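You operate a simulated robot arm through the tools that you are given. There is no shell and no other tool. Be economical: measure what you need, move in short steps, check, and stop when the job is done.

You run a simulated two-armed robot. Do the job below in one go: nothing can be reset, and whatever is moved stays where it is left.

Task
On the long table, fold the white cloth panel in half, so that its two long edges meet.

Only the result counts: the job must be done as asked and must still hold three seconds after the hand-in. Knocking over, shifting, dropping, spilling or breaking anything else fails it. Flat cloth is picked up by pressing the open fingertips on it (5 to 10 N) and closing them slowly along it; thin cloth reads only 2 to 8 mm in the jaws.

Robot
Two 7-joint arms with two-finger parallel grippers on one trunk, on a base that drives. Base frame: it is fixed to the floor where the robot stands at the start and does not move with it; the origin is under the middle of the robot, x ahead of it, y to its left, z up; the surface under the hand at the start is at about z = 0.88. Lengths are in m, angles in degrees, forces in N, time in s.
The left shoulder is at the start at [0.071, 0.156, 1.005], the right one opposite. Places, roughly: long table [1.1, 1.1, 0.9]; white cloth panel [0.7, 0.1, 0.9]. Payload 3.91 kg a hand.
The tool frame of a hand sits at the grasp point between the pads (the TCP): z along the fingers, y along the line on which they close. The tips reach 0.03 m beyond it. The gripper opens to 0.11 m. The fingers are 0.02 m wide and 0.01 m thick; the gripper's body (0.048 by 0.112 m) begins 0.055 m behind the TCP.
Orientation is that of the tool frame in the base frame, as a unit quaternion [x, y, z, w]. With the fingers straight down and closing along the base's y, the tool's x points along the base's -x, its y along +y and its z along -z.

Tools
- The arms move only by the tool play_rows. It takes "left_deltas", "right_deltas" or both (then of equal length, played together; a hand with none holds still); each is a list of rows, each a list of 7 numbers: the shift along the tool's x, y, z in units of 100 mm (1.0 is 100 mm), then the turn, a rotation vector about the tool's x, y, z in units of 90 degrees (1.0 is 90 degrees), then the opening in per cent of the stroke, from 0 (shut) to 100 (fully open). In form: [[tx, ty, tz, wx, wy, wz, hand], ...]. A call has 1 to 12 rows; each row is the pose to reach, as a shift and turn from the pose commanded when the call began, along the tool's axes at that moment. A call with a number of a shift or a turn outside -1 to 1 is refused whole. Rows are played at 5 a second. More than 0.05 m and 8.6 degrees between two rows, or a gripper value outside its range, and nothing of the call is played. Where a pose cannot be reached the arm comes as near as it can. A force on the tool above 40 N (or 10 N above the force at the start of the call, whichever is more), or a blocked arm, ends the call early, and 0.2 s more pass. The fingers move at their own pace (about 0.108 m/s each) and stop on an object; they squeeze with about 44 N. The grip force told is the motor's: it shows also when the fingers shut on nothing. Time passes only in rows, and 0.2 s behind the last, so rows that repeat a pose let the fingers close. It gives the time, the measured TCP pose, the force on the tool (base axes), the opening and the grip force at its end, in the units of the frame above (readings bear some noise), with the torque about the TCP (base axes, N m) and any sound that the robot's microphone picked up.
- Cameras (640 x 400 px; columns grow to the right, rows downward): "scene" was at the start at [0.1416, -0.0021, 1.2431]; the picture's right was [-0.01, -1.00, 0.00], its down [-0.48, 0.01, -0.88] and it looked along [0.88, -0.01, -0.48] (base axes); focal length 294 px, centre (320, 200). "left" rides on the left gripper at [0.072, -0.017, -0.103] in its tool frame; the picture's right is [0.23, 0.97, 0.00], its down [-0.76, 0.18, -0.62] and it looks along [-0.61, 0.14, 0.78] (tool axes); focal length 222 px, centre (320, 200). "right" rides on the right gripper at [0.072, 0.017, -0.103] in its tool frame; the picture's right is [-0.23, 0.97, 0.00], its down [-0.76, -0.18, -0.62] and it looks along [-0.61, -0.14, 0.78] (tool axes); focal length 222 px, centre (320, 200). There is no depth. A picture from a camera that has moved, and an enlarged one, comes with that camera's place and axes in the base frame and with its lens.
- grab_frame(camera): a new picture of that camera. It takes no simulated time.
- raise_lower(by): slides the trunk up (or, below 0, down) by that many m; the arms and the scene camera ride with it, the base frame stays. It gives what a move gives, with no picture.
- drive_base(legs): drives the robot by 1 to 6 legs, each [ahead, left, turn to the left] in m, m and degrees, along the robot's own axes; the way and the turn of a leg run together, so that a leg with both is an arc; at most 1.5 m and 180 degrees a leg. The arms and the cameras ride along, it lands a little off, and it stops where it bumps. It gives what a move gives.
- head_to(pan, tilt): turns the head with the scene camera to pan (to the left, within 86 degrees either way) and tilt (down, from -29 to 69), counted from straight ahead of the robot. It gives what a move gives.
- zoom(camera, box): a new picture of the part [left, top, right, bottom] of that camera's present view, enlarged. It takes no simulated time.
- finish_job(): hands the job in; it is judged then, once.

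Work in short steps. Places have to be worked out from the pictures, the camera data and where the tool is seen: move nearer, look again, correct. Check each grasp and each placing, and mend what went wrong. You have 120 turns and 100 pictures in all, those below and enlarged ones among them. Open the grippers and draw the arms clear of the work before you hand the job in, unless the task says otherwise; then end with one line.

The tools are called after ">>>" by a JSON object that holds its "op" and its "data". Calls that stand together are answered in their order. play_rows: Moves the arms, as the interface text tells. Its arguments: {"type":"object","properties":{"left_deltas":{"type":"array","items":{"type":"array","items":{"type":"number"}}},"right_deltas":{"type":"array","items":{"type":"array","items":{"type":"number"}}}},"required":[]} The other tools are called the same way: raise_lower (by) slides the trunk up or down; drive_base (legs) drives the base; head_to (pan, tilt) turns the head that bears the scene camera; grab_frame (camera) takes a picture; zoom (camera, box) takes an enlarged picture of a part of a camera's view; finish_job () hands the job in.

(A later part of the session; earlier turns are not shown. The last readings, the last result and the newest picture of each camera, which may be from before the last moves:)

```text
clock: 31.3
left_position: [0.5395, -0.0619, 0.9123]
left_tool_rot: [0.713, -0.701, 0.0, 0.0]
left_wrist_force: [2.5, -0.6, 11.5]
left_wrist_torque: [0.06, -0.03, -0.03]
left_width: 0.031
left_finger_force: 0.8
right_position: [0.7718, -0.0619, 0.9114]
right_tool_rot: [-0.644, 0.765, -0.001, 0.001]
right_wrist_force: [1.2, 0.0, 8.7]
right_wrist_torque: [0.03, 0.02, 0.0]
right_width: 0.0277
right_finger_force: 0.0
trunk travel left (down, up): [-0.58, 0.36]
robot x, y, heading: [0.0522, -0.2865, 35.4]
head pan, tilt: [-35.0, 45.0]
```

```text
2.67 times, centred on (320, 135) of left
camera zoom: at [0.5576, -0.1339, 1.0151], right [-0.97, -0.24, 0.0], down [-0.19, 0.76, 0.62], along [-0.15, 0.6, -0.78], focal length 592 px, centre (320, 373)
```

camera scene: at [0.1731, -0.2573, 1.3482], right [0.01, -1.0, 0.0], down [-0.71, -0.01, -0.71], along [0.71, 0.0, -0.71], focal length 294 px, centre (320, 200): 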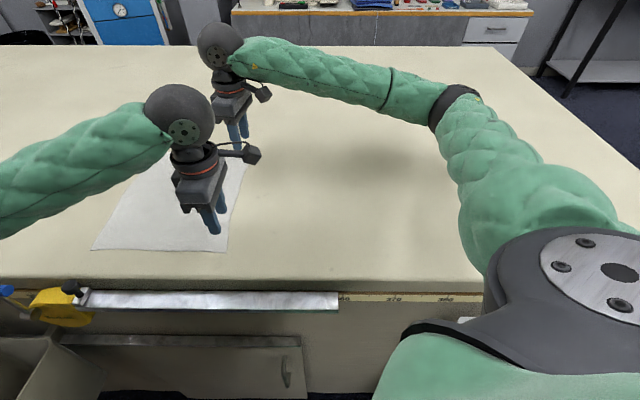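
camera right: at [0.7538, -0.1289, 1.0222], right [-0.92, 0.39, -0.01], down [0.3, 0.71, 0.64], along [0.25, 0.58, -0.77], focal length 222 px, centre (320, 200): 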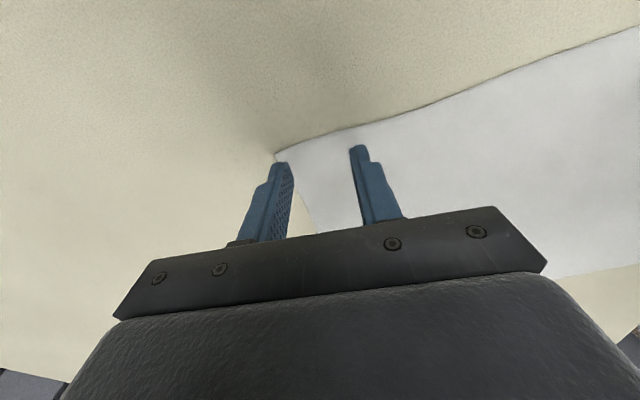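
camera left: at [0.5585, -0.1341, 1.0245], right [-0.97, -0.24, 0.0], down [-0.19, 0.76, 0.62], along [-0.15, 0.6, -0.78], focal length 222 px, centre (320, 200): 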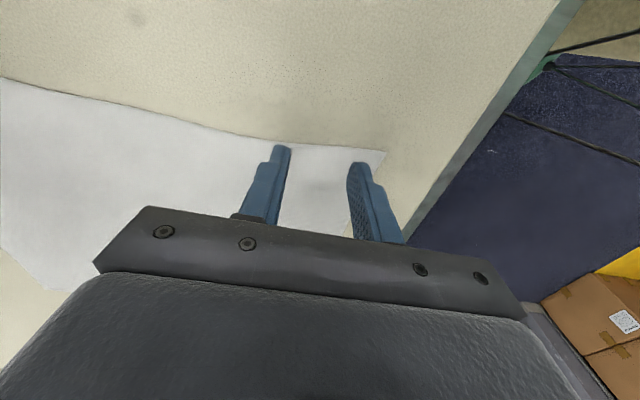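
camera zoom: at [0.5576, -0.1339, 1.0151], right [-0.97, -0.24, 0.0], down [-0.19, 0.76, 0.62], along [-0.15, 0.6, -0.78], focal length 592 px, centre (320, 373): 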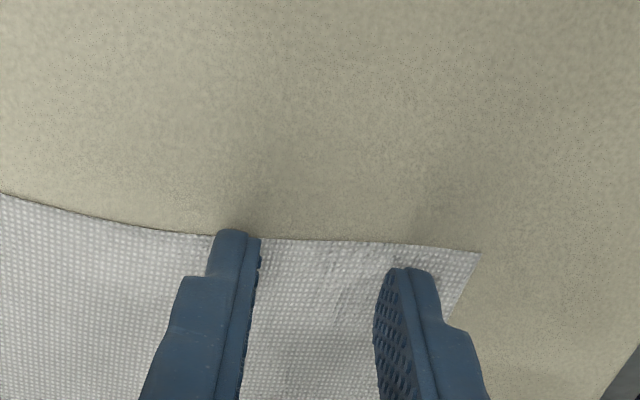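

Forces are good (11 N and 9 N) and a small ridge is forming. I'll keep closing.

>>> {"op": "play_rows", "data": {"left_deltas": [[0, 0, 0, 0, 0, 0, 24], [0, 0, 0, 0, 0, 0, 21], [0, 0, 0, 0, 0, 0, 18], [0, 0, 0, 0, 0, 0, 15]], "right_deltas": [[0, 0, 0, 0, 0, 0, 24], [0, 0, 0, 0, 0, 0, 21], [0, 0, 0, 0, 0, 0, 18], [0, 0, 0, 0, 0, 0, 15]]}}

>>> {"op": "zoom", "data": {"camera": "left", "box": [200, 60, 440, 210]}}

>>> {"op": "zoom", "data": {"camera": "right", "box": [200, 60, 440, 210]}}

```text
clock: 32.3
left_position: [0.5387, -0.0618, 0.9118]
left_tool_rot: [0.713, -0.701, 0.0, 0.0]
left_wrist_force: [0.3, 0.7, 12.4]
left_wrist_torque: [0.0, -0.01, 0.0]
left_width: 0.0156
left_finger_force: 0.0
right_position: [0.7718, -0.0621, 0.911]
right_tool_rot: [-0.644, 0.765, 0.0, 0.001]
right_wrist_force: [-0.4, 0.1, 10.7]
right_wrist_torque: [0.04, 0.0, 0.01]
right_width: 0.0145
right_finger_force: 0.0
trunk travel left (down, up): [-0.58, 0.36]
robot x, y, heading: [0.0505, -0.2872, 35.4]
head pan, tilt: [-35.0, 45.0]
```

```text
2.67 times, centred on (320, 135) of left
camera zoom: at [0.5572, -0.1339, 1.015], right [-0.97, -0.24, 0.0], down [-0.19, 0.76, 0.62], along [-0.15, 0.6, -0.78], focal length 592 px, centre (320, 373)
```

zoom: 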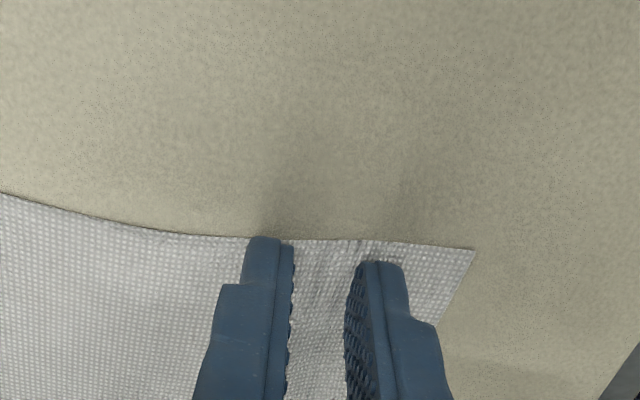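

```text
2.67 times, centred on (320, 135) of right
camera zoom: at [0.7418, -0.1305, 1.0139], right [-0.92, 0.39, 0.0], down [0.3, 0.72, 0.62], along [0.24, 0.57, -0.78], focal length 592 px, centre (320, 373)
```

zoom: 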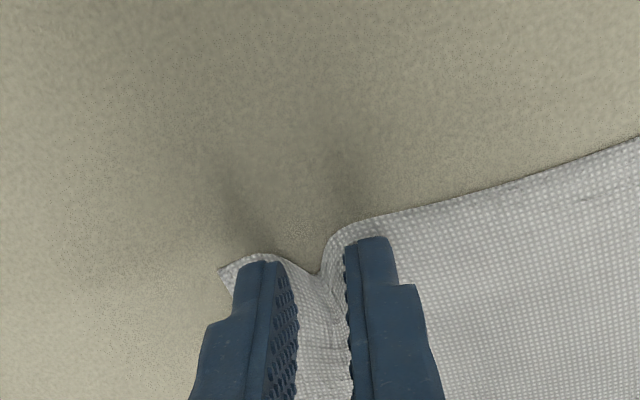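

The right is gathering a real ridge, while the left fingers are sliding over the cloth. I'll finish the right closure and hold the left.

>>> {"op": "play_rows", "data": {"right_deltas": [[0, 0, 0, 0, 0, 0, 12], [0, 0, 0, 0, 0, 0, 9], [0, 0, 0, 0, 0, 0, 6], [0, 0, 0, 0, 0, 0, 3], [0, 0, 0, 0, 0, 0, 0], [0, 0, 0, 0, 0, 0, 0]]}}

>>> {"op": "zoom", "data": {"camera": "right", "box": [200, 60, 440, 210]}}

```text
clock: 33.7
left_position: [0.5396, -0.0614, 0.9104]
left_tool_rot: [0.713, -0.701, -0.001, 0.0]
left_wrist_force: [1.0, 0.7, 12.8]
left_wrist_torque: [0.01, -0.04, 0.01]
left_width: 0.0153
left_finger_force: 0.0
right_position: [0.7718, -0.0625, 0.9117]
right_tool_rot: [-0.644, 0.765, -0.001, 0.0]
right_wrist_force: [-1.7, 0.4, 12.6]
right_wrist_torque: [0.02, 0.08, 0.0]
right_width: 0.0
right_finger_force: 38.0
trunk travel left (down, up): [-0.58, 0.36]
robot x, y, heading: [0.0503, -0.2834, 35.5]
head pan, tilt: [-35.0, 45.0]
```

```text
2.67 times, centred on (320, 135) of right
camera zoom: at [0.7417, -0.1305, 1.0139], right [-0.92, 0.39, 0.0], down [0.3, 0.72, 0.62], along [0.24, 0.57, -0.78], focal length 592 px, centre (320, 373)
```

zoom: 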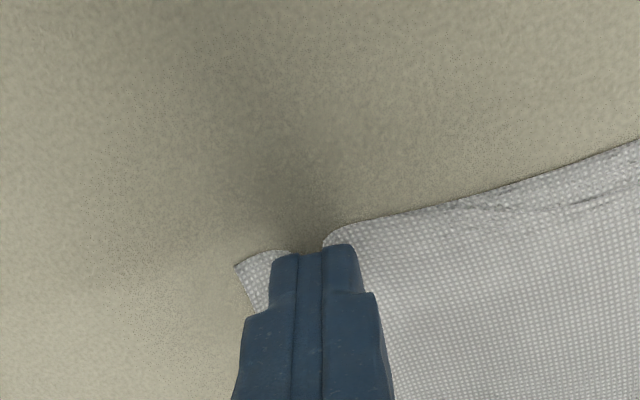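

It reads 0, but a ridge was clearly present. I'll lift the right slightly to see whether it holds.

>>> {"op": "play_rows", "data": {"right_deltas": [[0, 0, -0.1, 0, 0, 0, 0], [0, 0, -0.2, 0, 0, 0, 0]]}}

>>> {"op": "zoom", "data": {"camera": "right", "box": [200, 60, 440, 210]}}

```text
clock: 34.3
left_position: [0.54, -0.0618, 0.9113]
left_tool_rot: [0.713, -0.701, 0.001, 0.0]
left_wrist_force: [-2.6, -0.9, 20.0]
left_wrist_torque: [0.08, 0.11, 0.01]
left_width: 0.0154
left_finger_force: 0.0
right_position: [0.7723, -0.062, 0.9309]
right_tool_rot: [-0.645, 0.765, 0.0, 0.0]
right_wrist_force: [0.6, 0.1, 0.2]
right_wrist_torque: [-0.02, 0.0, -0.02]
right_width: 0.0
right_finger_force: 37.7
trunk travel left (down, up): [-0.58, 0.36]
robot x, y, heading: [0.0527, -0.2849, 35.3]
head pan, tilt: [-35.0, 45.0]
```

```text
2.67 times, centred on (320, 135) of right
camera zoom: at [0.7417, -0.1309, 1.0332], right [-0.92, 0.39, 0.0], down [0.3, 0.72, 0.62], along [0.24, 0.57, -0.78], focal length 592 px, centre (320, 373)
```

zoom: 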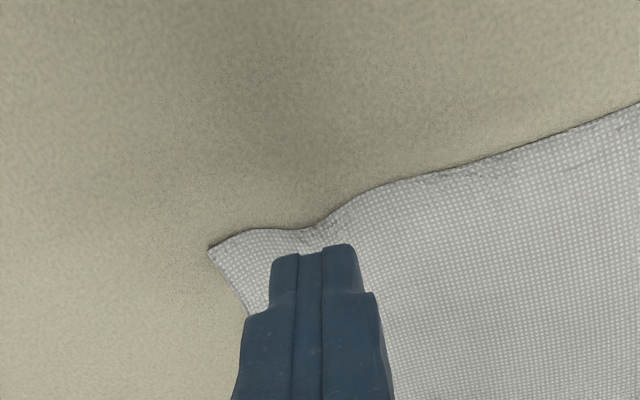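

Not held: the ridge was too small to reach the pads. I'll retry with a wider 6 cm opening and slightly further in, so a taller ridge forms.

>>> {"op": "play_rows", "data": {"left_deltas": [[0, 0, -0.1, 0, 0, 0, 15], [0, 0, -0.15, 0, 0, 0, 55], [-0.04, -0.08, -0.15, 0, 0, 0, 55], [-0.04, -0.08, -0.15, 0, 0, 0, 55], [-0.04, -0.08, -0.06, 0, 0, 0, 55], [-0.04, -0.08, -0.025, 0, 0, 0, 55]], "right_deltas": [[0, 0, 0, 0, 0, 0, 40], [0, 0, 0, 0, 0, 0, 55], [-0.04, 0.04, 0, 0, 0, 0, 55], [-0.04, 0.04, 0, 0, 0, 0, 55], [-0.04, 0.04, 0.14, 0, 0, 0, 55], [-0.04, 0.04, 0.175, 0, 0, 0, 55]]}}

>>> {"op": "zoom", "data": {"camera": "left", "box": [200, 60, 440, 210]}}

>>> {"op": "zoom", "data": {"camera": "right", "box": [200, 60, 440, 210]}}

```text
clock: 35.7
left_position: [0.5441, -0.0553, 0.9212]
left_tool_rot: [0.714, -0.7, 0.002, -0.004]
left_wrist_force: [0.3, 0.6, -0.9]
left_wrist_torque: [0.03, 0.0, 0.01]
left_width: 0.0607
left_finger_force: 0.1
right_position: [0.766, -0.0576, 0.9182]
right_tool_rot: [-0.645, 0.764, -0.001, 0.001]
right_wrist_force: [-0.4, 0.5, -0.8]
right_wrist_torque: [0.0, 0.0, 0.0]
right_width: 0.0604
right_finger_force: 0.1
trunk travel left (down, up): [-0.58, 0.36]
robot x, y, heading: [0.0531, -0.2897, 35.3]
head pan, tilt: [-35.0, 45.0]
```

```text
2.67 times, centred on (320, 135) of left
camera zoom: at [0.5624, -0.1282, 1.0237], right [-0.97, -0.25, -0.01], down [-0.2, 0.76, 0.62], along [-0.15, 0.61, -0.78], focal length 592 px, centre (320, 373)
```

zoom: 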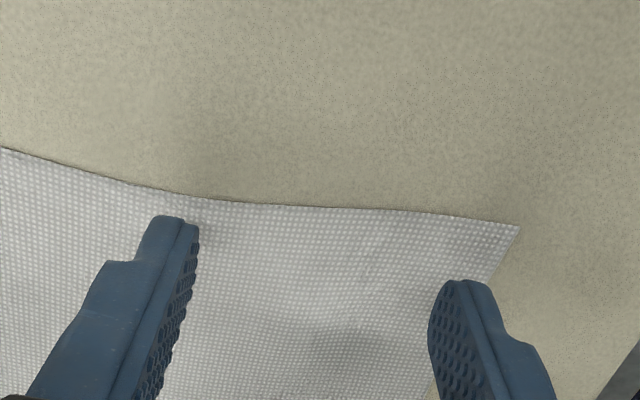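

```text
2.67 times, centred on (320, 135) of right
camera zoom: at [0.7353, -0.1261, 1.0205], right [-0.92, 0.39, 0.0], down [0.3, 0.72, 0.63], along [0.25, 0.57, -0.78], focal length 592 px, centre (320, 373)
```

zoom: 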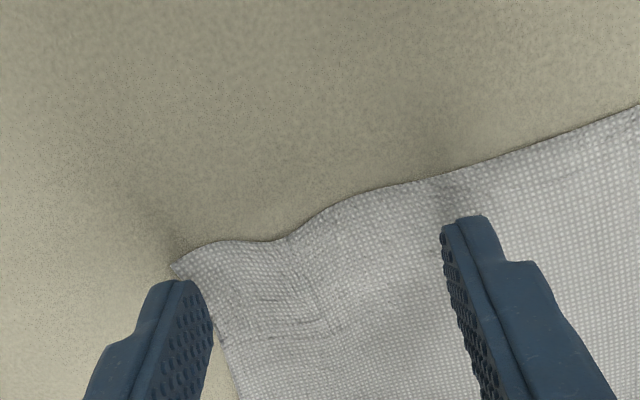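

The left tip still hovers, and the right outer finger is slightly off the cloth. I'll shift both inward and lower to contact.

>>> {"op": "play_rows", "data": {"left_deltas": [[0, -0.06, 0, 0, 0, 0, 55], [0, -0.06, 0.02, 0, 0, 0, 55], [0, -0.06, 0.02, 0, 0, 0, 55]], "right_deltas": [[0.02, 0.12, 0, 0, 0, 0, 55], [0.02, 0.12, 0.03, 0, 0, 0, 55], [0.02, 0.12, 0.05, 0, 0, 0, 55]]}}

```text
clock: 36.5
left_position: [0.5504, -0.058, 0.9212]
left_tool_rot: [0.713, -0.701, 0.003, -0.009]
left_wrist_force: [-0.1, -0.2, 0.1]
left_wrist_torque: [-0.03, -0.02, 0.0]
left_width: 0.0604
left_finger_force: 0.1
right_position: [0.7516, -0.0599, 0.9129]
right_tool_rot: [-0.645, 0.764, -0.001, 0.003]
right_wrist_force: [-0.9, 0.1, 0.6]
right_wrist_torque: [0.0, 0.03, 0.0]
right_width: 0.0605
right_finger_force: 0.0
trunk travel left (down, up): [-0.58, 0.36]
robot x, y, heading: [0.0498, -0.2829, 35.4]
head pan, tilt: [-35.0, 45.0]
```

The left hand is stuck at z≈0.921 and tilting, so something is touching. I'll look.

>>> {"op": "head_to", "data": {"pan": 10, "tilt": 45}}

>>> {"op": "grab_frame", "data": {"camera": "scene"}}

```text
clock: 37.6
left_position: [0.5488, -0.0611, 0.9182]
left_tool_rot: [0.713, -0.701, 0.002, -0.007]
left_wrist_force: [0.0, 0.7, -0.7]
left_wrist_torque: [0.03, 0.0, 0.02]
left_width: 0.0604
left_finger_force: 0.0
right_position: [0.7503, -0.0623, 0.9151]
right_tool_rot: [-0.645, 0.764, -0.001, 0.004]
right_wrist_force: [-0.2, 0.2, -0.3]
right_wrist_torque: [-0.01, -0.01, -0.01]
right_width: 0.0604
right_finger_force: 0.0
trunk travel left (down, up): [-0.58, 0.36]
robot x, y, heading: [0.0504, -0.288, 35.2]
head pan, tilt: [10.0, 45.0]
```

```text
67 pictures are left
camera scene: at [0.1392, -0.207, 1.3494], right [0.71, -0.7, 0.0], down [-0.49, -0.5, -0.71], along [0.5, 0.51, -0.7], focal length 294 px, centre (320, 200)
```

scene: 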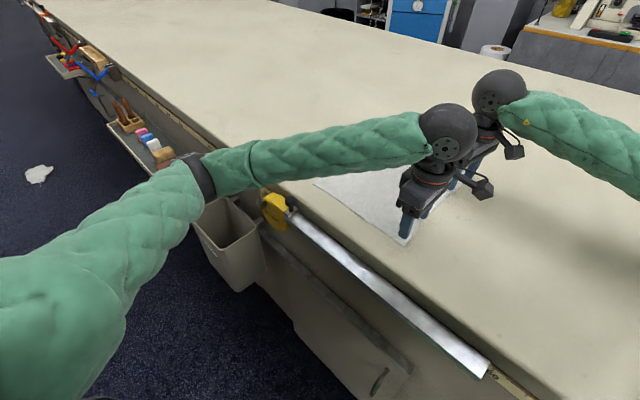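

The left forearm may be near the blue clamp lever or the table edge. I'll raise the trunk further to get the elbows up and then check the lever.

>>> {"op": "raise_lower", "data": {"by": 0.15}}

>>> {"op": "grab_frame", "data": {"camera": "scene"}}

```text
clock: 39.4
left_position: [0.5538, -0.0572, 1.0602]
left_tool_rot: [0.713, -0.701, 0.0, 0.002]
left_wrist_force: [0.6, 0.4, -0.6]
left_wrist_torque: [0.02, -0.04, 0.01]
left_width: 0.0605
left_finger_force: 0.1
right_position: [0.7568, -0.0578, 1.0576]
right_tool_rot: [-0.644, 0.765, -0.001, 0.0]
right_wrist_force: [0.8, -0.1, -0.4]
right_wrist_torque: [0.0, 0.01, 0.01]
right_width: 0.0604
right_finger_force: 0.0
trunk travel left (down, up): [-0.73, 0.21]
robot x, y, heading: [0.051, -0.2841, 35.5]
head pan, tilt: [10.0, 45.0]
```

```text
66 pictures are left
camera scene: at [0.1488, -0.2002, 1.498], right [0.71, -0.7, 0.0], down [-0.5, -0.5, -0.71], along [0.5, 0.5, -0.71], focal length 294 px, centre (320, 200)
```

scene: 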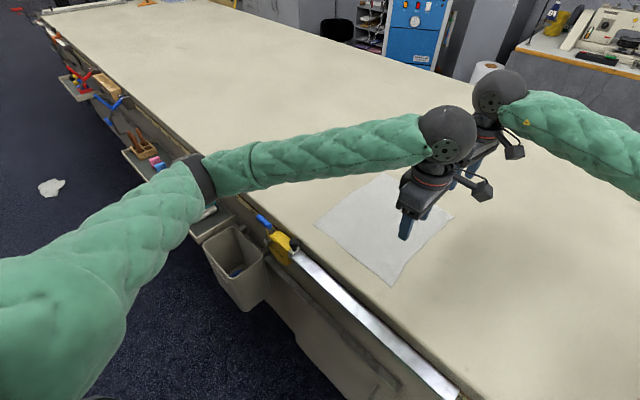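

The lever is untouched and the arms now ride higher. I'll lower the hands again to just above the cloth.

>>> {"op": "play_rows", "data": {"left_deltas": [[0.02, 0, 0.3, 0, 0, 0, 55], [0.02, 0, 0.6, 0, 0, 0, 55], [0.02, 0, 0.9, 0, 0, 0, 55], [0.02, 0, 1.0, 0, 0, 0, 55]], "right_deltas": [[0, 0, 0.3, 0, 0, 0, 55], [0, 0, 0.6, 0, 0, 0, 55], [0, 0, 0.9, 0, 0, 0, 55], [0, 0, 1.0, 0, 0, 0, 55]]}}

>>> {"op": "play_rows", "data": {"left_deltas": [[0, 0, 0.15, 0, 0, 0, 55], [0, 0, 0.3, 0, 0, 0, 55], [0, 0, 0.43, 0, 0, 0, 55], [0, 0, 0.45, 0, 0, 0, 55]], "right_deltas": [[0, 0, 0.15, 0, 0, 0, 55], [0, 0, 0.3, 0, 0, 0, 55], [0, 0, 0.41, 0, 0, 0, 55], [0, 0, 0.43, 0, 0, 0, 55]]}}

>>> {"op": "zoom", "data": {"camera": "left", "box": [200, 60, 440, 210]}}

>>> {"op": "zoom", "data": {"camera": "right", "box": [200, 60, 440, 210]}}

```text
clock: 40.4
left_position: [0.5537, -0.0613, 0.9595]
left_tool_rot: [0.713, -0.701, 0.0, 0.001]
left_wrist_force: [1.1, 0.4, -0.5]
left_wrist_torque: [-0.01, -0.01, 0.0]
left_width: 0.0604
left_finger_force: 0.1
right_position: [0.7563, -0.0585, 0.9561]
right_tool_rot: [-0.644, 0.765, -0.001, 0.0]
right_wrist_force: [-0.4, 0.7, 0.5]
right_wrist_torque: [-0.01, 0.02, -0.01]
right_width: 0.0604
right_finger_force: 0.1
trunk travel left (down, up): [-0.73, 0.21]
robot x, y, heading: [0.0501, -0.2872, 35.3]
head pan, tilt: [10.0, 45.0]
```

```text
clock: 41.4
left_position: [0.5543, -0.0618, 0.916]
left_tool_rot: [0.712, -0.702, 0.0, 0.001]
left_wrist_force: [0.1, 0.7, -0.3]
left_wrist_torque: [0.0, 0.01, -0.01]
left_width: 0.0605
left_finger_force: 0.1
right_position: [0.7556, -0.0573, 0.9133]
right_tool_rot: [-0.644, 0.765, 0.0, 0.0]
right_wrist_force: [-0.8, 0.3, 0.1]
right_wrist_torque: [-0.02, -0.03, 0.0]
right_width: 0.0607
right_finger_force: 0.0
trunk travel left (down, up): [-0.73, 0.21]
robot x, y, heading: [0.049, -0.2842, 35.6]
head pan, tilt: [10.0, 45.0]
```

```text
2.67 times, centred on (320, 135) of left
camera zoom: at [0.5724, -0.1324, 1.0198], right [-0.97, -0.24, 0.0], down [-0.19, 0.76, 0.62], along [-0.15, 0.6, -0.78], focal length 592 px, centre (320, 373)
```

zoom: 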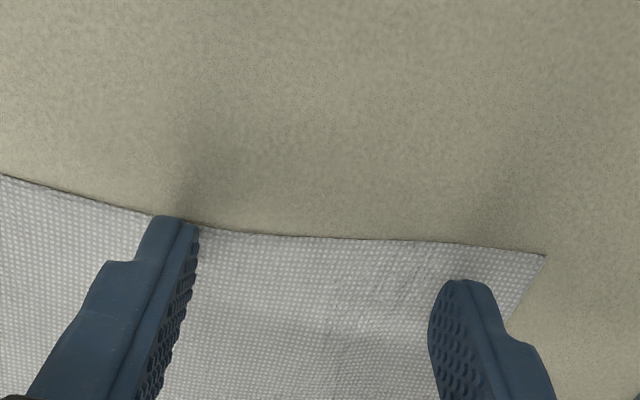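

```text
2.67 times, centred on (320, 135) of right
camera zoom: at [0.7266, -0.1265, 1.0165], right [-0.92, 0.39, 0.0], down [0.3, 0.72, 0.62], along [0.24, 0.57, -0.78], focal length 592 px, centre (320, 373)
```

zoom: 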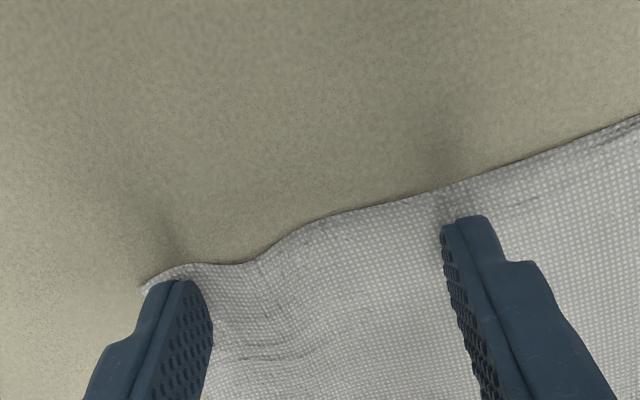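

Good placement. I'll move both 3–4 mm inward from the edge and make contact.

>>> {"op": "play_rows", "data": {"left_deltas": [[-0.04, 0, 0, 0, 0, 0, 55], [-0.04, 0, 0.03, 0, 0, 0, 55], [-0.04, 0, 0.047, 0, 0, 0, 55], [-0.04, 0, 0.047, 0, 0, 0, 55]], "right_deltas": [[-0.03, 0, 0, 0, 0, 0, 55], [-0.03, 0, 0.01, 0, 0, 0, 55], [-0.03, 0, 0.022, 0, 0, 0, 55], [-0.03, 0, 0.022, 0, 0, 0, 55]]}}

```text
clock: 42.4
left_position: [0.5545, -0.0558, 0.9106]
left_tool_rot: [0.713, -0.701, 0.0, 0.002]
left_wrist_force: [-0.4, -1.5, 1.1]
left_wrist_torque: [-0.02, 0.0, 0.01]
left_width: 0.0603
left_finger_force: 0.1
right_position: [0.7576, -0.0537, 0.9127]
right_tool_rot: [-0.644, 0.765, -0.001, -0.001]
right_wrist_force: [-0.2, -0.7, 0.1]
right_wrist_torque: [0.02, -0.02, -0.02]
right_width: 0.0605
right_finger_force: 0.0
trunk travel left (down, up): [-0.73, 0.21]
robot x, y, heading: [0.0487, -0.2876, 35.3]
head pan, tilt: [10.0, 45.0]
```

Almost in contact, so I'll press about 1 mm more.

>>> {"op": "play_rows", "data": {"left_deltas": [[0, 0, 0.006, 0, 0, 0, 55], [0, 0, 0.01, 0, 0, 0, 55], [0, 0, 0.01, 0, 0, 0, 55]], "right_deltas": [[0, 0, 0.008, 0, 0, 0, 55], [0, 0, 0.016, 0, 0, 0, 55], [0, 0, 0.016, 0, 0, 0, 55]]}}

```text
clock: 43.2
left_position: [0.5539, -0.0561, 0.9113]
left_tool_rot: [0.713, -0.701, 0.0, 0.0]
left_wrist_force: [4.2, -0.2, 9.1]
left_wrist_torque: [0.04, -0.09, 0.01]
left_width: 0.0605
left_finger_force: 0.1
right_position: [0.7575, -0.0551, 0.9111]
right_tool_rot: [-0.644, 0.765, 0.0, 0.0]
right_wrist_force: [0.6, 0.8, 5.3]
right_wrist_torque: [0.01, -0.01, 0.01]
right_width: 0.0602
right_finger_force: 0.0
trunk travel left (down, up): [-0.73, 0.21]
robot x, y, heading: [0.05, -0.2859, 35.3]
head pan, tilt: [10.0, 45.0]
```

Forces are 9 N and 5 N. I'll close slowly in a first stage.

>>> {"op": "play_rows", "data": {"left_deltas": [[0, 0, 0, 0, 0, 0, 53], [0, 0, 0, 0, 0, 0, 51], [0, 0, 0, 0, 0, 0, 49], [0, 0, 0, 0, 0, 0, 47], [0, 0, 0, 0, 0, 0, 45], [0, 0, 0, 0, 0, 0, 43], [0, 0, 0, 0, 0, 0, 41], [0, 0, 0, 0, 0, 0, 39]], "right_deltas": [[0, 0, 0.003, 0, 0, 0, 53], [0, 0, 0.003, 0, 0, 0, 51], [0, 0, 0.003, 0, 0, 0, 49], [0, 0, 0.003, 0, 0, 0, 47], [0, 0, 0.003, 0, 0, 0, 45], [0, 0, 0.003, 0, 0, 0, 43], [0, 0, 0.003, 0, 0, 0, 41], [0, 0, 0.003, 0, 0, 0, 39]]}}

>>> {"op": "zoom", "data": {"camera": "left", "box": [200, 60, 440, 210]}}

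>>> {"op": "zoom", "data": {"camera": "right", "box": [200, 60, 440, 210]}}

```text
clock: 45.0
left_position: [0.5526, -0.0562, 0.9111]
left_tool_rot: [0.714, -0.701, 0.0, 0.0]
left_wrist_force: [1.2, 0.1, 9.8]
left_wrist_torque: [0.04, -0.01, -0.03]
left_width: 0.0426
left_finger_force: 0.1
right_position: [0.7573, -0.055, 0.9108]
right_tool_rot: [-0.644, 0.765, 0.0, 0.001]
right_wrist_force: [0.3, 0.9, 13.5]
right_wrist_torque: [0.0, 0.05, -0.04]
right_width: 0.0424
right_finger_force: 0.2
trunk travel left (down, up): [-0.73, 0.21]
robot x, y, heading: [0.0475, -0.2867, 35.1]
head pan, tilt: [10.0, 45.0]
```

```text
2.67 times, centred on (320, 135) of left
camera zoom: at [0.571, -0.1287, 1.015], right [-0.97, -0.24, 0.0], down [-0.19, 0.76, 0.62], along [-0.15, 0.6, -0.78], focal length 592 px, centre (320, 373)
```

zoom: 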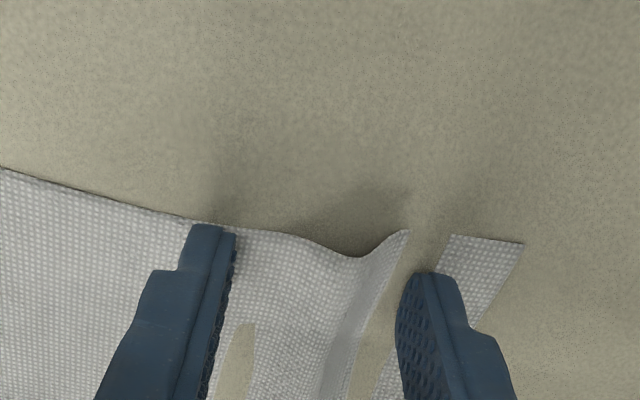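

```text
2.67 times, centred on (320, 135) of right
camera zoom: at [0.7268, -0.1235, 1.0139], right [-0.92, 0.39, 0.0], down [0.3, 0.72, 0.62], along [0.24, 0.57, -0.78], focal length 592 px, centre (320, 373)
```

zoom: 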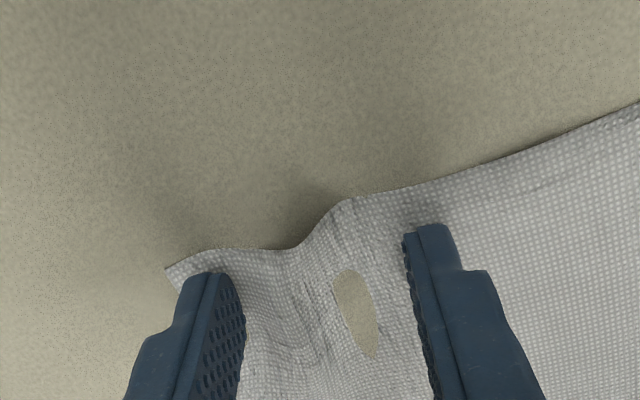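

Ridges are forming in both hands. The apparent gaps look like the cloth dipping below the rendered surface. I'll continue closing slowly.

>>> {"op": "play_rows", "data": {"left_deltas": [[0, 0, 0, 0, 0, 0, 37], [0, 0, 0, 0, 0, 0, 35], [0, 0, 0, 0, 0, 0, 33], [0, 0, 0, 0, 0, 0, 31], [0, 0, 0, 0, 0, 0, 29], [0, 0, 0, 0, 0, 0, 27], [0, 0, 0, 0, 0, 0, 25], [0, 0, 0, 0, 0, 0, 23]], "right_deltas": [[0, 0, -0.003, 0, 0, 0, 37], [0, 0, -0.003, 0, 0, 0, 35], [0, 0, -0.003, 0, 0, 0, 33], [0, 0, -0.003, 0, 0, 0, 31], [0, 0, -0.003, 0, 0, 0, 29], [0, 0, -0.003, 0, 0, 0, 27], [0, 0, -0.003, 0, 0, 0, 25], [0, 0, -0.003, 0, 0, 0, 23]]}}

>>> {"op": "zoom", "data": {"camera": "left", "box": [200, 60, 440, 210]}}

>>> {"op": "zoom", "data": {"camera": "right", "box": [200, 60, 440, 210]}}

```text
clock: 46.8
left_position: [0.5529, -0.0572, 0.9128]
left_tool_rot: [0.713, -0.701, 0.0, 0.0]
left_wrist_force: [-0.6, -0.1, 7.9]
left_wrist_torque: [0.03, -0.01, 0.02]
left_width: 0.0255
left_finger_force: 0.1
right_position: [0.7563, -0.055, 0.9125]
right_tool_rot: [-0.644, 0.765, -0.001, 0.001]
right_wrist_force: [-0.6, 0.1, 15.3]
right_wrist_torque: [0.01, 0.03, 0.0]
right_width: 0.0248
right_finger_force: 0.1
trunk travel left (down, up): [-0.73, 0.21]
robot x, y, heading: [0.0506, -0.2837, 35.3]
head pan, tilt: [10.0, 45.0]
```

```text
2.67 times, centred on (320, 135) of left
camera zoom: at [0.5709, -0.1287, 1.0151], right [-0.97, -0.24, 0.0], down [-0.19, 0.76, 0.62], along [-0.15, 0.6, -0.78], focal length 592 px, centre (320, 373)
```

zoom: 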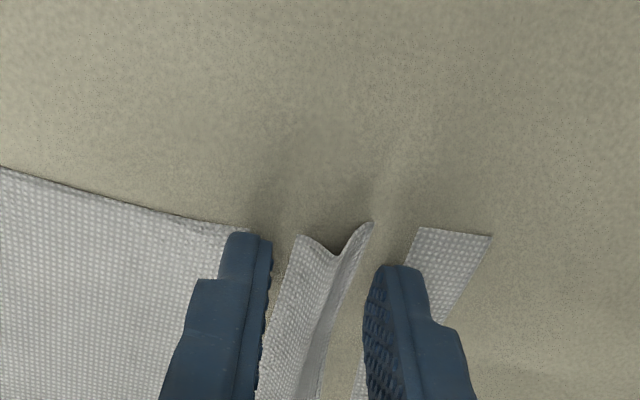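

```text
2.67 times, centred on (320, 135) of right
camera zoom: at [0.7264, -0.1236, 1.0139], right [-0.92, 0.39, 0.0], down [0.3, 0.72, 0.62], along [0.24, 0.57, -0.78], focal length 592 px, centre (320, 373)
```

zoom: 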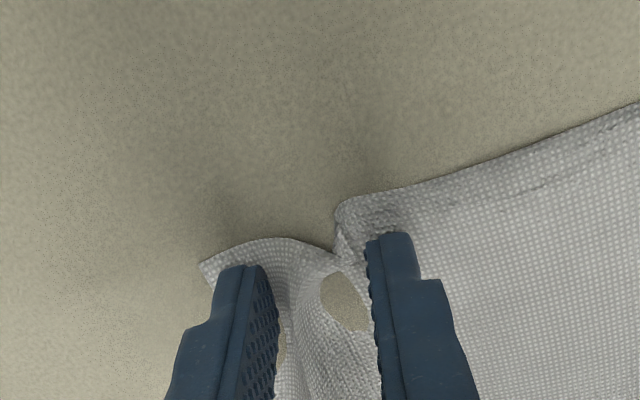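

Tall ridges now stand between both pairs of fingers. I'll close fully.

>>> {"op": "play_rows", "data": {"left_deltas": [[0, 0, 0, 0, 0, 0, 21], [0, 0, 0, 0, 0, 0, 19], [0, 0, 0, 0, 0, 0, 17], [0, 0, 0, 0, 0, 0, 15], [0, 0, 0, 0, 0, 0, 13], [0, 0, 0, 0, 0, 0, 11], [0, 0, 0, 0, 0, 0, 9], [0, 0, 0, 0, 0, 0, 7], [0, 0, 0, 0, 0, 0, 4], [0, 0, 0, 0, 0, 0, 0], [0, 0, 0, 0, 0, 0, 0]], "right_deltas": [[0, 0, 0, 0, 0, 0, 21], [0, 0, 0, 0, 0, 0, 19], [0, 0, 0, 0, 0, 0, 17], [0, 0, 0, 0, 0, 0, 15], [0, 0, 0, 0, 0, 0, 13], [0, 0, 0, 0, 0, 0, 11], [0, 0, 0, 0, 0, 0, 9], [0, 0, 0, 0, 0, 0, 7], [0, 0, 0, 0, 0, 0, 4], [0, 0, 0, 0, 0, 0, 0], [0, 0, 0, 0, 0, 0, 0]]}}

>>> {"op": "zoom", "data": {"camera": "left", "box": [200, 60, 440, 210]}}

>>> {"op": "zoom", "data": {"camera": "right", "box": [200, 60, 440, 210]}}

```text
clock: 49.2
left_position: [0.553, -0.0573, 0.9112]
left_tool_rot: [0.713, -0.701, -0.001, 0.0]
left_wrist_force: [8.4, -0.6, 4.3]
left_wrist_torque: [-0.02, -0.27, 0.03]
left_width: 0.0021
left_finger_force: 41.8
right_position: [0.7573, -0.0552, 0.9115]
right_tool_rot: [-0.644, 0.765, 0.0, 0.0]
right_wrist_force: [-8.5, -1.0, 17.9]
right_wrist_torque: [-0.07, 0.25, -0.12]
right_width: 0.0017
right_finger_force: 41.2
trunk travel left (down, up): [-0.73, 0.21]
robot x, y, heading: [0.051, -0.2865, 35.5]
head pan, tilt: [10.0, 45.0]
```

```text
2.67 times, centred on (320, 135) of left
camera zoom: at [0.571, -0.1288, 1.0151], right [-0.97, -0.24, 0.0], down [-0.19, 0.76, 0.62], along [-0.15, 0.6, -0.78], focal length 592 px, centre (320, 373)
```

zoom: 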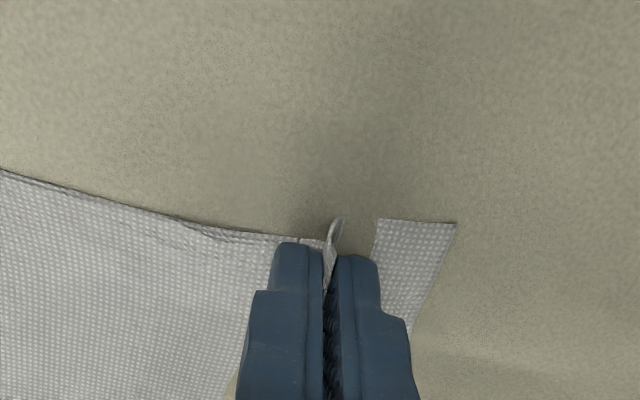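

```text
2.67 times, centred on (320, 135) of right
camera zoom: at [0.7262, -0.1236, 1.0139], right [-0.92, 0.39, 0.0], down [0.3, 0.72, 0.62], along [0.24, 0.57, -0.78], focal length 592 px, centre (320, 373)
```

zoom: 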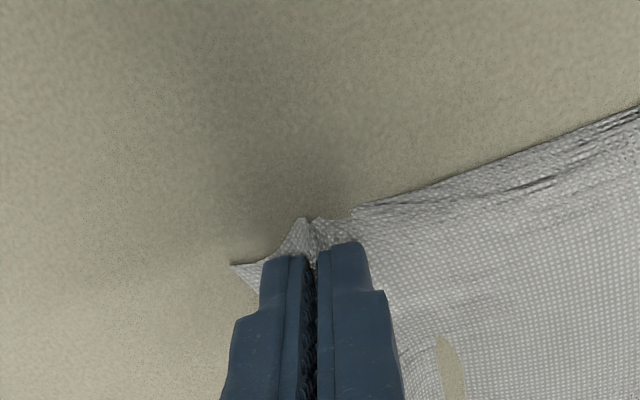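

Both hands hold cloth, at 2.1 mm and 1.7 mm. I'll lift gently and check.

>>> {"op": "play_rows", "data": {"left_deltas": [[0, 0, -0.1, 0, 0, 0, 0], [0, 0, -0.2, 0, 0, 0, 0], [0, 0, -0.3, 0, 0, 0, 0]], "right_deltas": [[0, 0, -0.1, 0, 0, 0, 0], [0, 0, -0.2, 0, 0, 0, 0], [0, 0, -0.3, 0, 0, 0, 0]]}}

>>> {"op": "grab_frame", "data": {"camera": "left"}}

>>> {"op": "grab_frame", "data": {"camera": "right"}}

```text
clock: 50.0
left_position: [0.5532, -0.0564, 0.9385]
left_tool_rot: [0.713, -0.701, -0.001, 0.001]
left_wrist_force: [3.8, -0.4, 0.6]
left_wrist_torque: [-0.03, -0.13, 0.03]
left_width: 0.0019
left_finger_force: 42.5
right_position: [0.7544, -0.0559, 0.939]
right_tool_rot: [-0.645, 0.764, 0.0, -0.001]
right_wrist_force: [-4.1, 1.4, 0.3]
right_wrist_torque: [0.0, 0.11, -0.05]
right_width: 0.0019
right_finger_force: 42.1
trunk travel left (down, up): [-0.73, 0.21]
robot x, y, heading: [0.0546, -0.2852, 35.3]
head pan, tilt: [10.0, 45.0]
```

```text
57 pictures are left
camera left: at [0.5726, -0.1287, 1.043], right [-0.97, -0.24, 0.0], down [-0.19, 0.76, 0.62], along [-0.15, 0.6, -0.78], focal length 222 px, centre (320, 200)
```

left: 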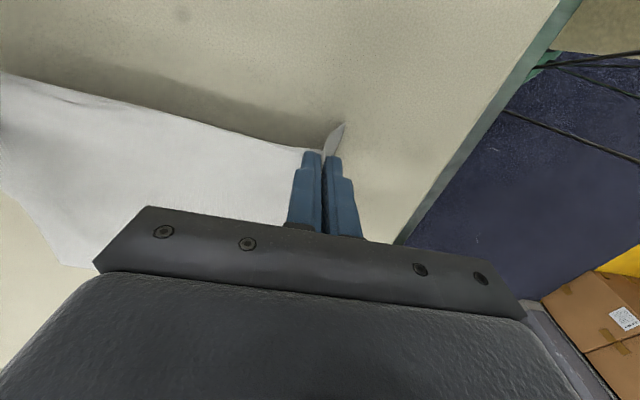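

```text
56 pictures are left
camera right: at [0.7261, -0.1237, 1.0418], right [-0.92, 0.39, 0.0], down [0.3, 0.72, 0.62], along [0.24, 0.57, -0.78], focal length 222 px, centre (320, 200)
```

right: 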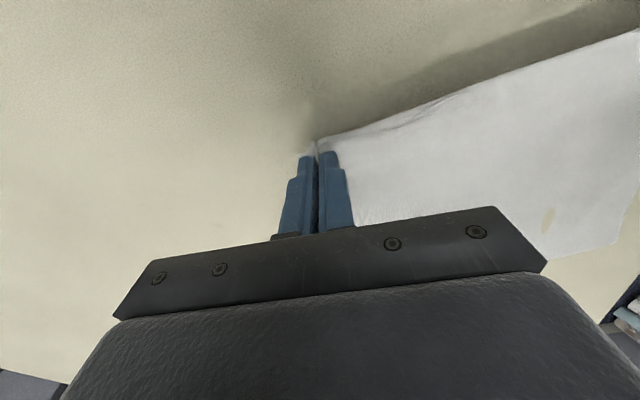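

Both hold, with slight tension between the hands. I'll ease them 3 mm together and start the fold arc toward +y, rising to vertical.

>>> {"op": "play_rows", "data": {"left_deltas": [[-0.1, -0.03, -0.2, 0, 0, 0, 0], [-0.25, -0.03, -0.36, 0, 0, 0, 0], [-0.45, -0.03, -0.53, 0, 0, 0, 0], [-0.62, -0.03, -0.62, 0, 0, 0, 0], [-0.8, -0.03, -0.69, 0, 0, 0, 0], [-0.94, -0.03, -0.72, 0, 0, 0, 0]], "right_deltas": [[-0.1, 0.05, -0.2, 0, 0, 0, 0], [-0.246, 0.073, -0.36, 0, 0, 0, 0], [-0.443, 0.108, -0.53, 0, 0, 0, 0], [-0.61, 0.138, -0.62, 0, 0, 0, 0], [-0.788, 0.169, -0.69, 0, 0, 0, 0], [-0.926, 0.194, -0.72, 0, 0, 0, 0]]}}

>>> {"op": "grab_frame", "data": {"camera": "scene"}}

```text
clock: 51.4
left_position: [0.5573, 0.0373, 1.0117]
left_tool_rot: [0.713, -0.701, 0.001, 0.002]
left_wrist_force: [1.2, -0.2, -0.4]
left_wrist_torque: [-0.03, 0.01, -0.02]
left_width: 0.0018
left_finger_force: 41.8
right_position: [0.7529, 0.0408, 1.0129]
right_tool_rot: [-0.643, 0.766, -0.001, 0.0]
right_wrist_force: [0.5, 0.2, 0.3]
right_wrist_torque: [0.01, -0.02, -0.02]
right_width: 0.0021
right_finger_force: 42.1
trunk travel left (down, up): [-0.73, 0.21]
robot x, y, heading: [0.0484, -0.2869, 35.4]
head pan, tilt: [10.0, 45.0]
```

```text
55 pictures are left
camera scene: at [0.1489, -0.1994, 1.498], right [0.71, -0.7, 0.0], down [-0.5, -0.5, -0.71], along [0.5, 0.5, -0.71], focal length 294 px, centre (320, 200)
```

scene: 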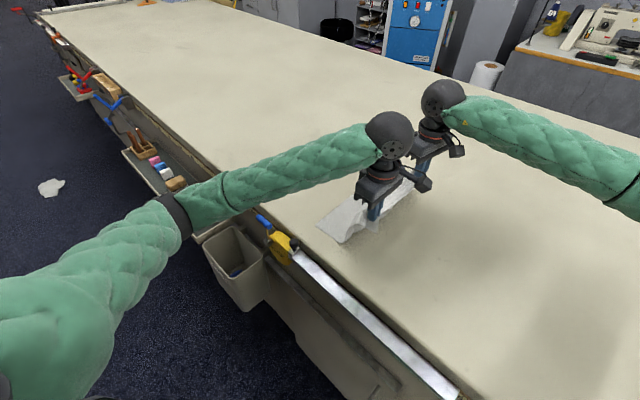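

The cloth is lifted well. I'll take a closer look before laying it down.

>>> {"op": "zoom", "data": {"camera": "scene", "box": [280, 140, 480, 265]}}

>>> {"op": "grab_frame", "data": {"camera": "right"}}

```text
3.20 times, centred on (380, 202) of scene
camera zoom: at [0.1489, -0.1994, 1.498], right [0.71, -0.7, 0.0], down [-0.5, -0.5, -0.71], along [0.5, 0.5, -0.71], focal length 941 px, centre (128, 192)
```

zoom: 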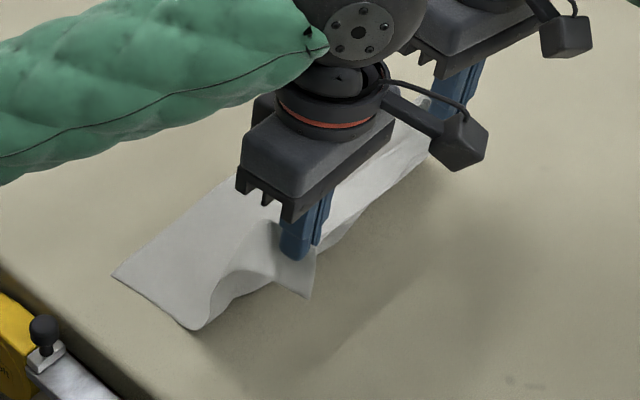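

```text
53 pictures are left
camera right: at [0.7235, -0.0278, 1.1142], right [-0.92, 0.39, 0.0], down [0.31, 0.72, 0.62], along [0.24, 0.57, -0.78], focal length 222 px, centre (320, 200)
```

right: 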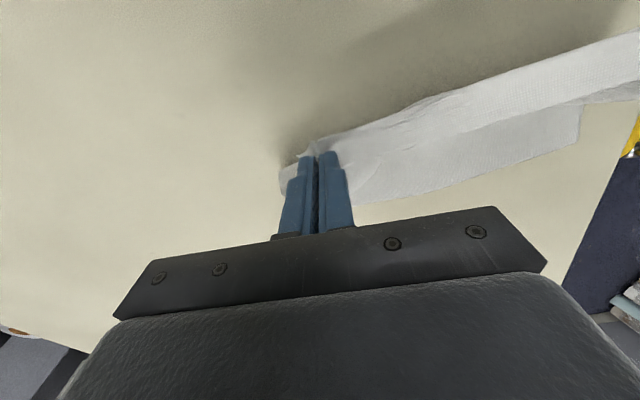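

The fold is going well and the edge is hanging straight. I'll continue over toward the left edge, descending along the arc.

>>> {"op": "play_rows", "data": {"left_deltas": [[-0.2, 0, 0, 0, 0, 0, 0], [-0.4, 0, 0.02, 0, 0, 0, 0], [-0.6, 0, 0.1, 0, 0, 0, 0], [-0.8, 0, 0.2, 0, 0, 0, 0], [-0.97, 0, 0.32, 0, 0, 0, 0]], "right_deltas": [[-0.2, 0.035, 0, 0, 0, 0, 0], [-0.39, 0.07, 0.02, 0, 0, 0, 0], [-0.58, 0.105, 0.1, 0, 0, 0, 0], [-0.77, 0.14, 0.2, 0, 0, 0, 0], [-0.926, 0.165, 0.32, 0, 0, 0, 0]]}}

>>> {"op": "zoom", "data": {"camera": "scene", "box": [260, 120, 460, 245]}}

>>> {"op": "grab_frame", "data": {"camera": "left"}}

>>> {"op": "grab_frame", "data": {"camera": "right"}}

```text
clock: 52.6
left_position: [0.5537, 0.1356, 0.9791]
left_tool_rot: [0.713, -0.701, 0.001, 0.001]
left_wrist_force: [1.7, -0.6, -0.3]
left_wrist_torque: [0.0, -0.03, 0.02]
left_width: 0.0022
left_finger_force: 41.9
right_position: [0.7534, 0.1353, 0.9802]
right_tool_rot: [-0.644, 0.765, -0.001, -0.001]
right_wrist_force: [-0.7, -0.2, 0.4]
right_wrist_torque: [0.03, 0.08, -0.03]
right_width: 0.002
right_finger_force: 42.6
trunk travel left (down, up): [-0.73, 0.21]
robot x, y, heading: [0.051, -0.2865, 35.3]
head pan, tilt: [10.0, 45.0]
```

```text
3.20 times, centred on (360, 182) of scene
camera zoom: at [0.1492, -0.1993, 1.4981], right [0.71, -0.7, 0.0], down [-0.5, -0.5, -0.71], along [0.5, 0.5, -0.71], focal length 941 px, centre (192, 256)
```

zoom: 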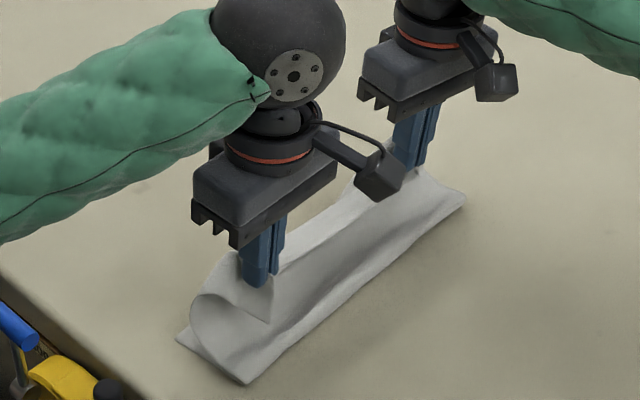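

```text
51 pictures are left
camera left: at [0.5724, 0.0625, 1.0833], right [-0.97, -0.24, 0.0], down [-0.19, 0.76, 0.62], along [-0.15, 0.6, -0.78], focal length 222 px, centre (320, 200)
```

left: 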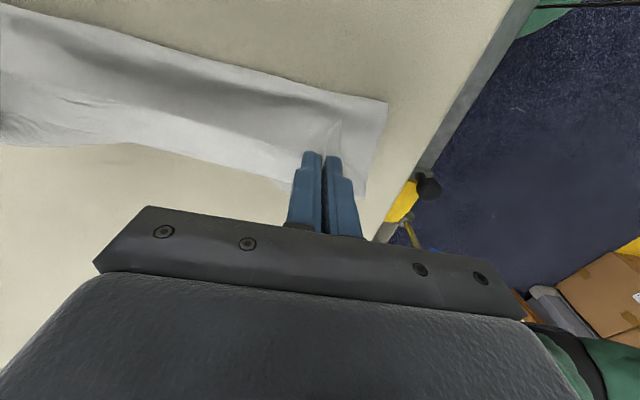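

```text
50 pictures are left
camera right: at [0.7232, 0.0669, 1.0825], right [-0.92, 0.39, 0.0], down [0.3, 0.72, 0.62], along [0.24, 0.57, -0.78], focal length 222 px, centre (320, 200)
```

right: 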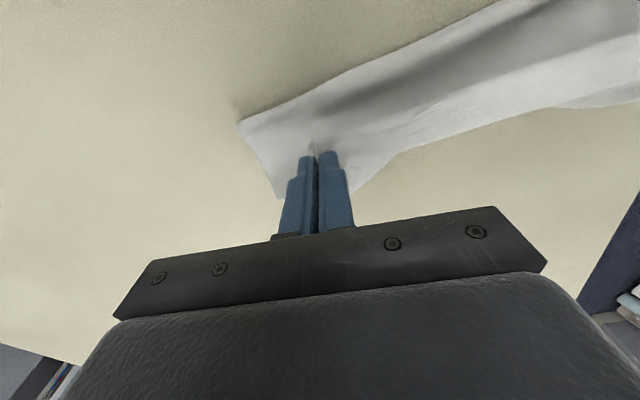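

The panel is nearly over. I want a closer look at how the near end curls.

>>> {"op": "zoom", "data": {"camera": "scene", "box": [305, 190, 369, 245]}}

>>> {"op": "zoom", "data": {"camera": "left", "box": [240, 70, 420, 230]}}

```text
7.27 times, centred on (337, 218) of scene
camera zoom: at [0.1492, -0.1993, 1.4981], right [0.71, -0.7, 0.0], down [-0.5, -0.5, -0.71], along [0.5, 0.5, -0.71], focal length 2139 px, centre (196, 73)
```

zoom: 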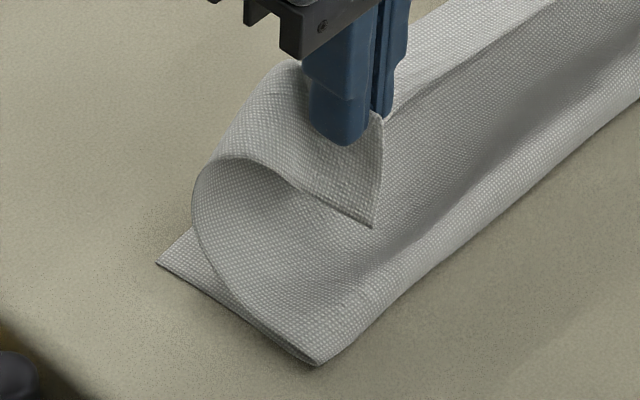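

```text
2.50 times, centred on (330, 150) of left
camera zoom: at [0.5724, 0.0625, 1.0833], right [-0.97, -0.24, 0.0], down [-0.19, 0.76, 0.62], along [-0.15, 0.6, -0.78], focal length 555 px, centre (295, 325)
```

zoom: 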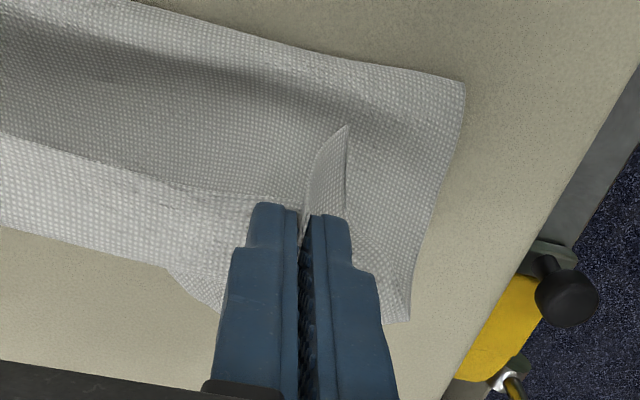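

The fold line is right, but the edge strip still points back (−y) because the tool kept its orientation, so the panel S-curls. I'll tilt both tools so the fingertips point outward (+y), which turns the edge over.

>>> {"op": "play_rows", "data": {"left_deltas": [[0, 0, 0, 0, -0.09, 0, 0], [0, 0, 0, 0, -0.18, 0, 0], [-0.02, 0, 0, 0, -0.27, 0, 0], [-0.04, 0, 0, 0, -0.36, 0, 0], [-0.06, 0, 0, 0, -0.45, 0, 0], [-0.08, 0, 0, 0, -0.5, 0, 0]], "right_deltas": [[0, 0, 0, 0, -0.09, 0, 0], [0, 0, 0, 0, -0.18, 0, 0], [-0.02, 0, 0, 0, -0.27, 0, 0], [-0.04, 0, 0, 0, -0.36, 0, 0], [-0.06, 0.01, 0, 0, -0.45, 0, 0], [-0.08, 0.015, 0, 0, -0.5, 0, 0]]}}

>>> {"op": "zoom", "data": {"camera": "scene", "box": [260, 120, 460, 245]}}

```text
clock: 54.0
left_position: [0.5545, 0.1437, 0.9803]
left_tool_rot: [0.659, -0.647, -0.274, -0.268]
left_wrist_force: [7.6, -0.4, -0.2]
left_wrist_torque: [-0.02, -0.21, -0.17]
left_width: 0.0017
left_finger_force: 41.5
right_position: [0.7533, 0.1433, 0.9808]
right_tool_rot: [-0.595, 0.706, 0.247, 0.293]
right_wrist_force: [-8.4, 1.1, -0.6]
right_wrist_torque: [0.02, 0.23, 0.1]
right_width: 0.0019
right_finger_force: 42.1
trunk travel left (down, up): [-0.73, 0.21]
robot x, y, heading: [0.0506, -0.2864, 35.6]
head pan, tilt: [10.0, 45.0]
```

```text
3.20 times, centred on (360, 182) of scene
camera zoom: at [0.1493, -0.2003, 1.4981], right [0.71, -0.7, 0.0], down [-0.5, -0.5, -0.71], along [0.5, 0.5, -0.71], focal length 941 px, centre (192, 256)
```

zoom: 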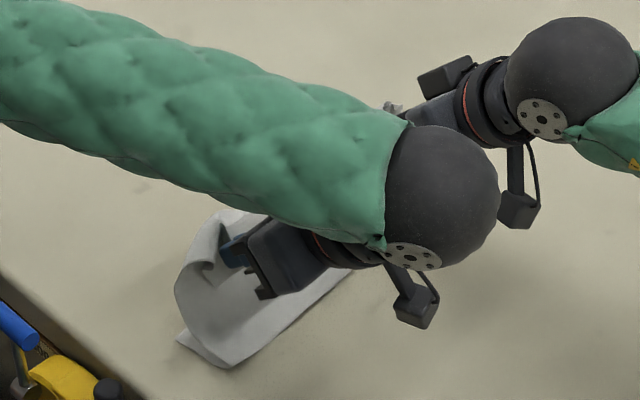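

The tilt works. I'll ease the x tension and bring the edge down and out to lay it near the left edge.

>>> {"op": "play_rows", "data": {"left_deltas": [[0.08, -0.04, 0.14, 0, 0, 0, 0], [0.17, -0.04, 0.27, 0, 0, 0, 0], [0.26, -0.04, 0.4, 0, 0, 0, 0], [0.3, -0.04, 0.48, 0, 0, 0, 0]], "right_deltas": [[0.08, 0.04, 0.14, 0, 0, 0, 0], [0.17, 0.04, 0.27, 0, 0, 0, 0], [0.26, 0.04, 0.4, 0, 0, 0, 0], [0.3, 0.04, 0.48, 0, 0, 0, 0]]}}

>>> {"op": "zoom", "data": {"camera": "scene", "box": [260, 120, 460, 245]}}

>>> {"op": "grab_frame", "data": {"camera": "left"}}

>>> {"op": "grab_frame", "data": {"camera": "right"}}

```text
clock: 55.0
left_position: [0.5581, 0.1564, 0.9237]
left_tool_rot: [0.658, -0.649, -0.272, -0.269]
left_wrist_force: [1.2, 0.2, -0.6]
left_wrist_torque: [-0.01, -0.01, -0.02]
left_width: 0.0019
left_finger_force: 42.1
right_position: [0.7509, 0.1556, 0.9255]
right_tool_rot: [-0.595, 0.707, 0.246, 0.293]
right_wrist_force: [-1.8, 0.2, -0.3]
right_wrist_torque: [0.0, 0.07, 0.03]
right_width: 0.0021
right_finger_force: 41.6
trunk travel left (down, up): [-0.73, 0.21]
robot x, y, heading: [0.0522, -0.2873, 35.3]
head pan, tilt: [10.0, 45.0]
```

```text
3.20 times, centred on (360, 182) of scene
camera zoom: at [0.1492, -0.1998, 1.4981], right [0.71, -0.7, 0.0], down [-0.5, -0.5, -0.71], along [0.5, 0.5, -0.71], focal length 941 px, centre (192, 256)
```

zoom: 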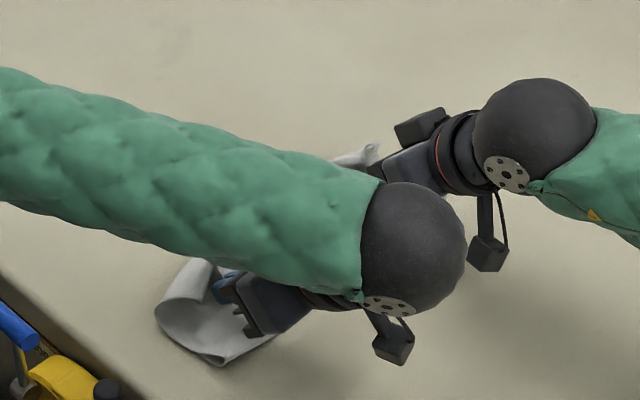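

```text
45 pictures are left
camera left: at [0.5762, 0.0315, 0.9458], right [-0.97, -0.18, -0.16], down [-0.18, 0.1, 0.98], along [-0.16, 0.98, -0.12], focal length 222 px, centre (320, 200)
```

left: 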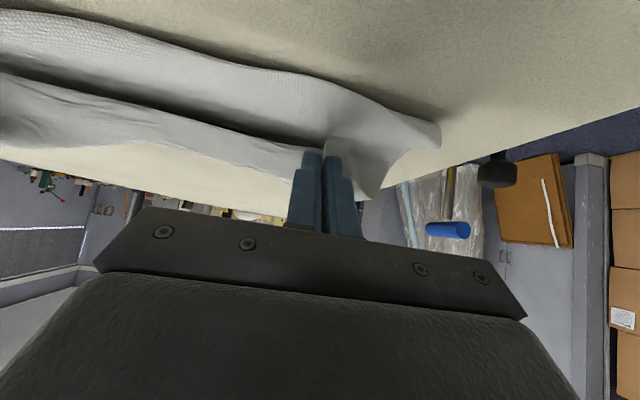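

```text
44 pictures are left
camera right: at [0.713, 0.035, 0.9456], right [-0.93, 0.32, 0.16], down [0.19, 0.07, 0.98], along [0.31, 0.94, -0.13], focal length 222 px, centre (320, 200)
```

right: 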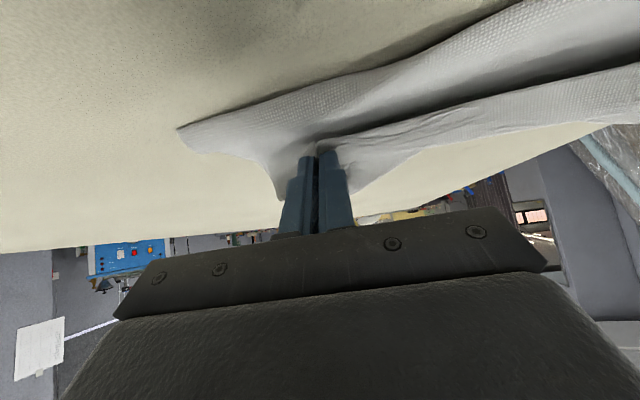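

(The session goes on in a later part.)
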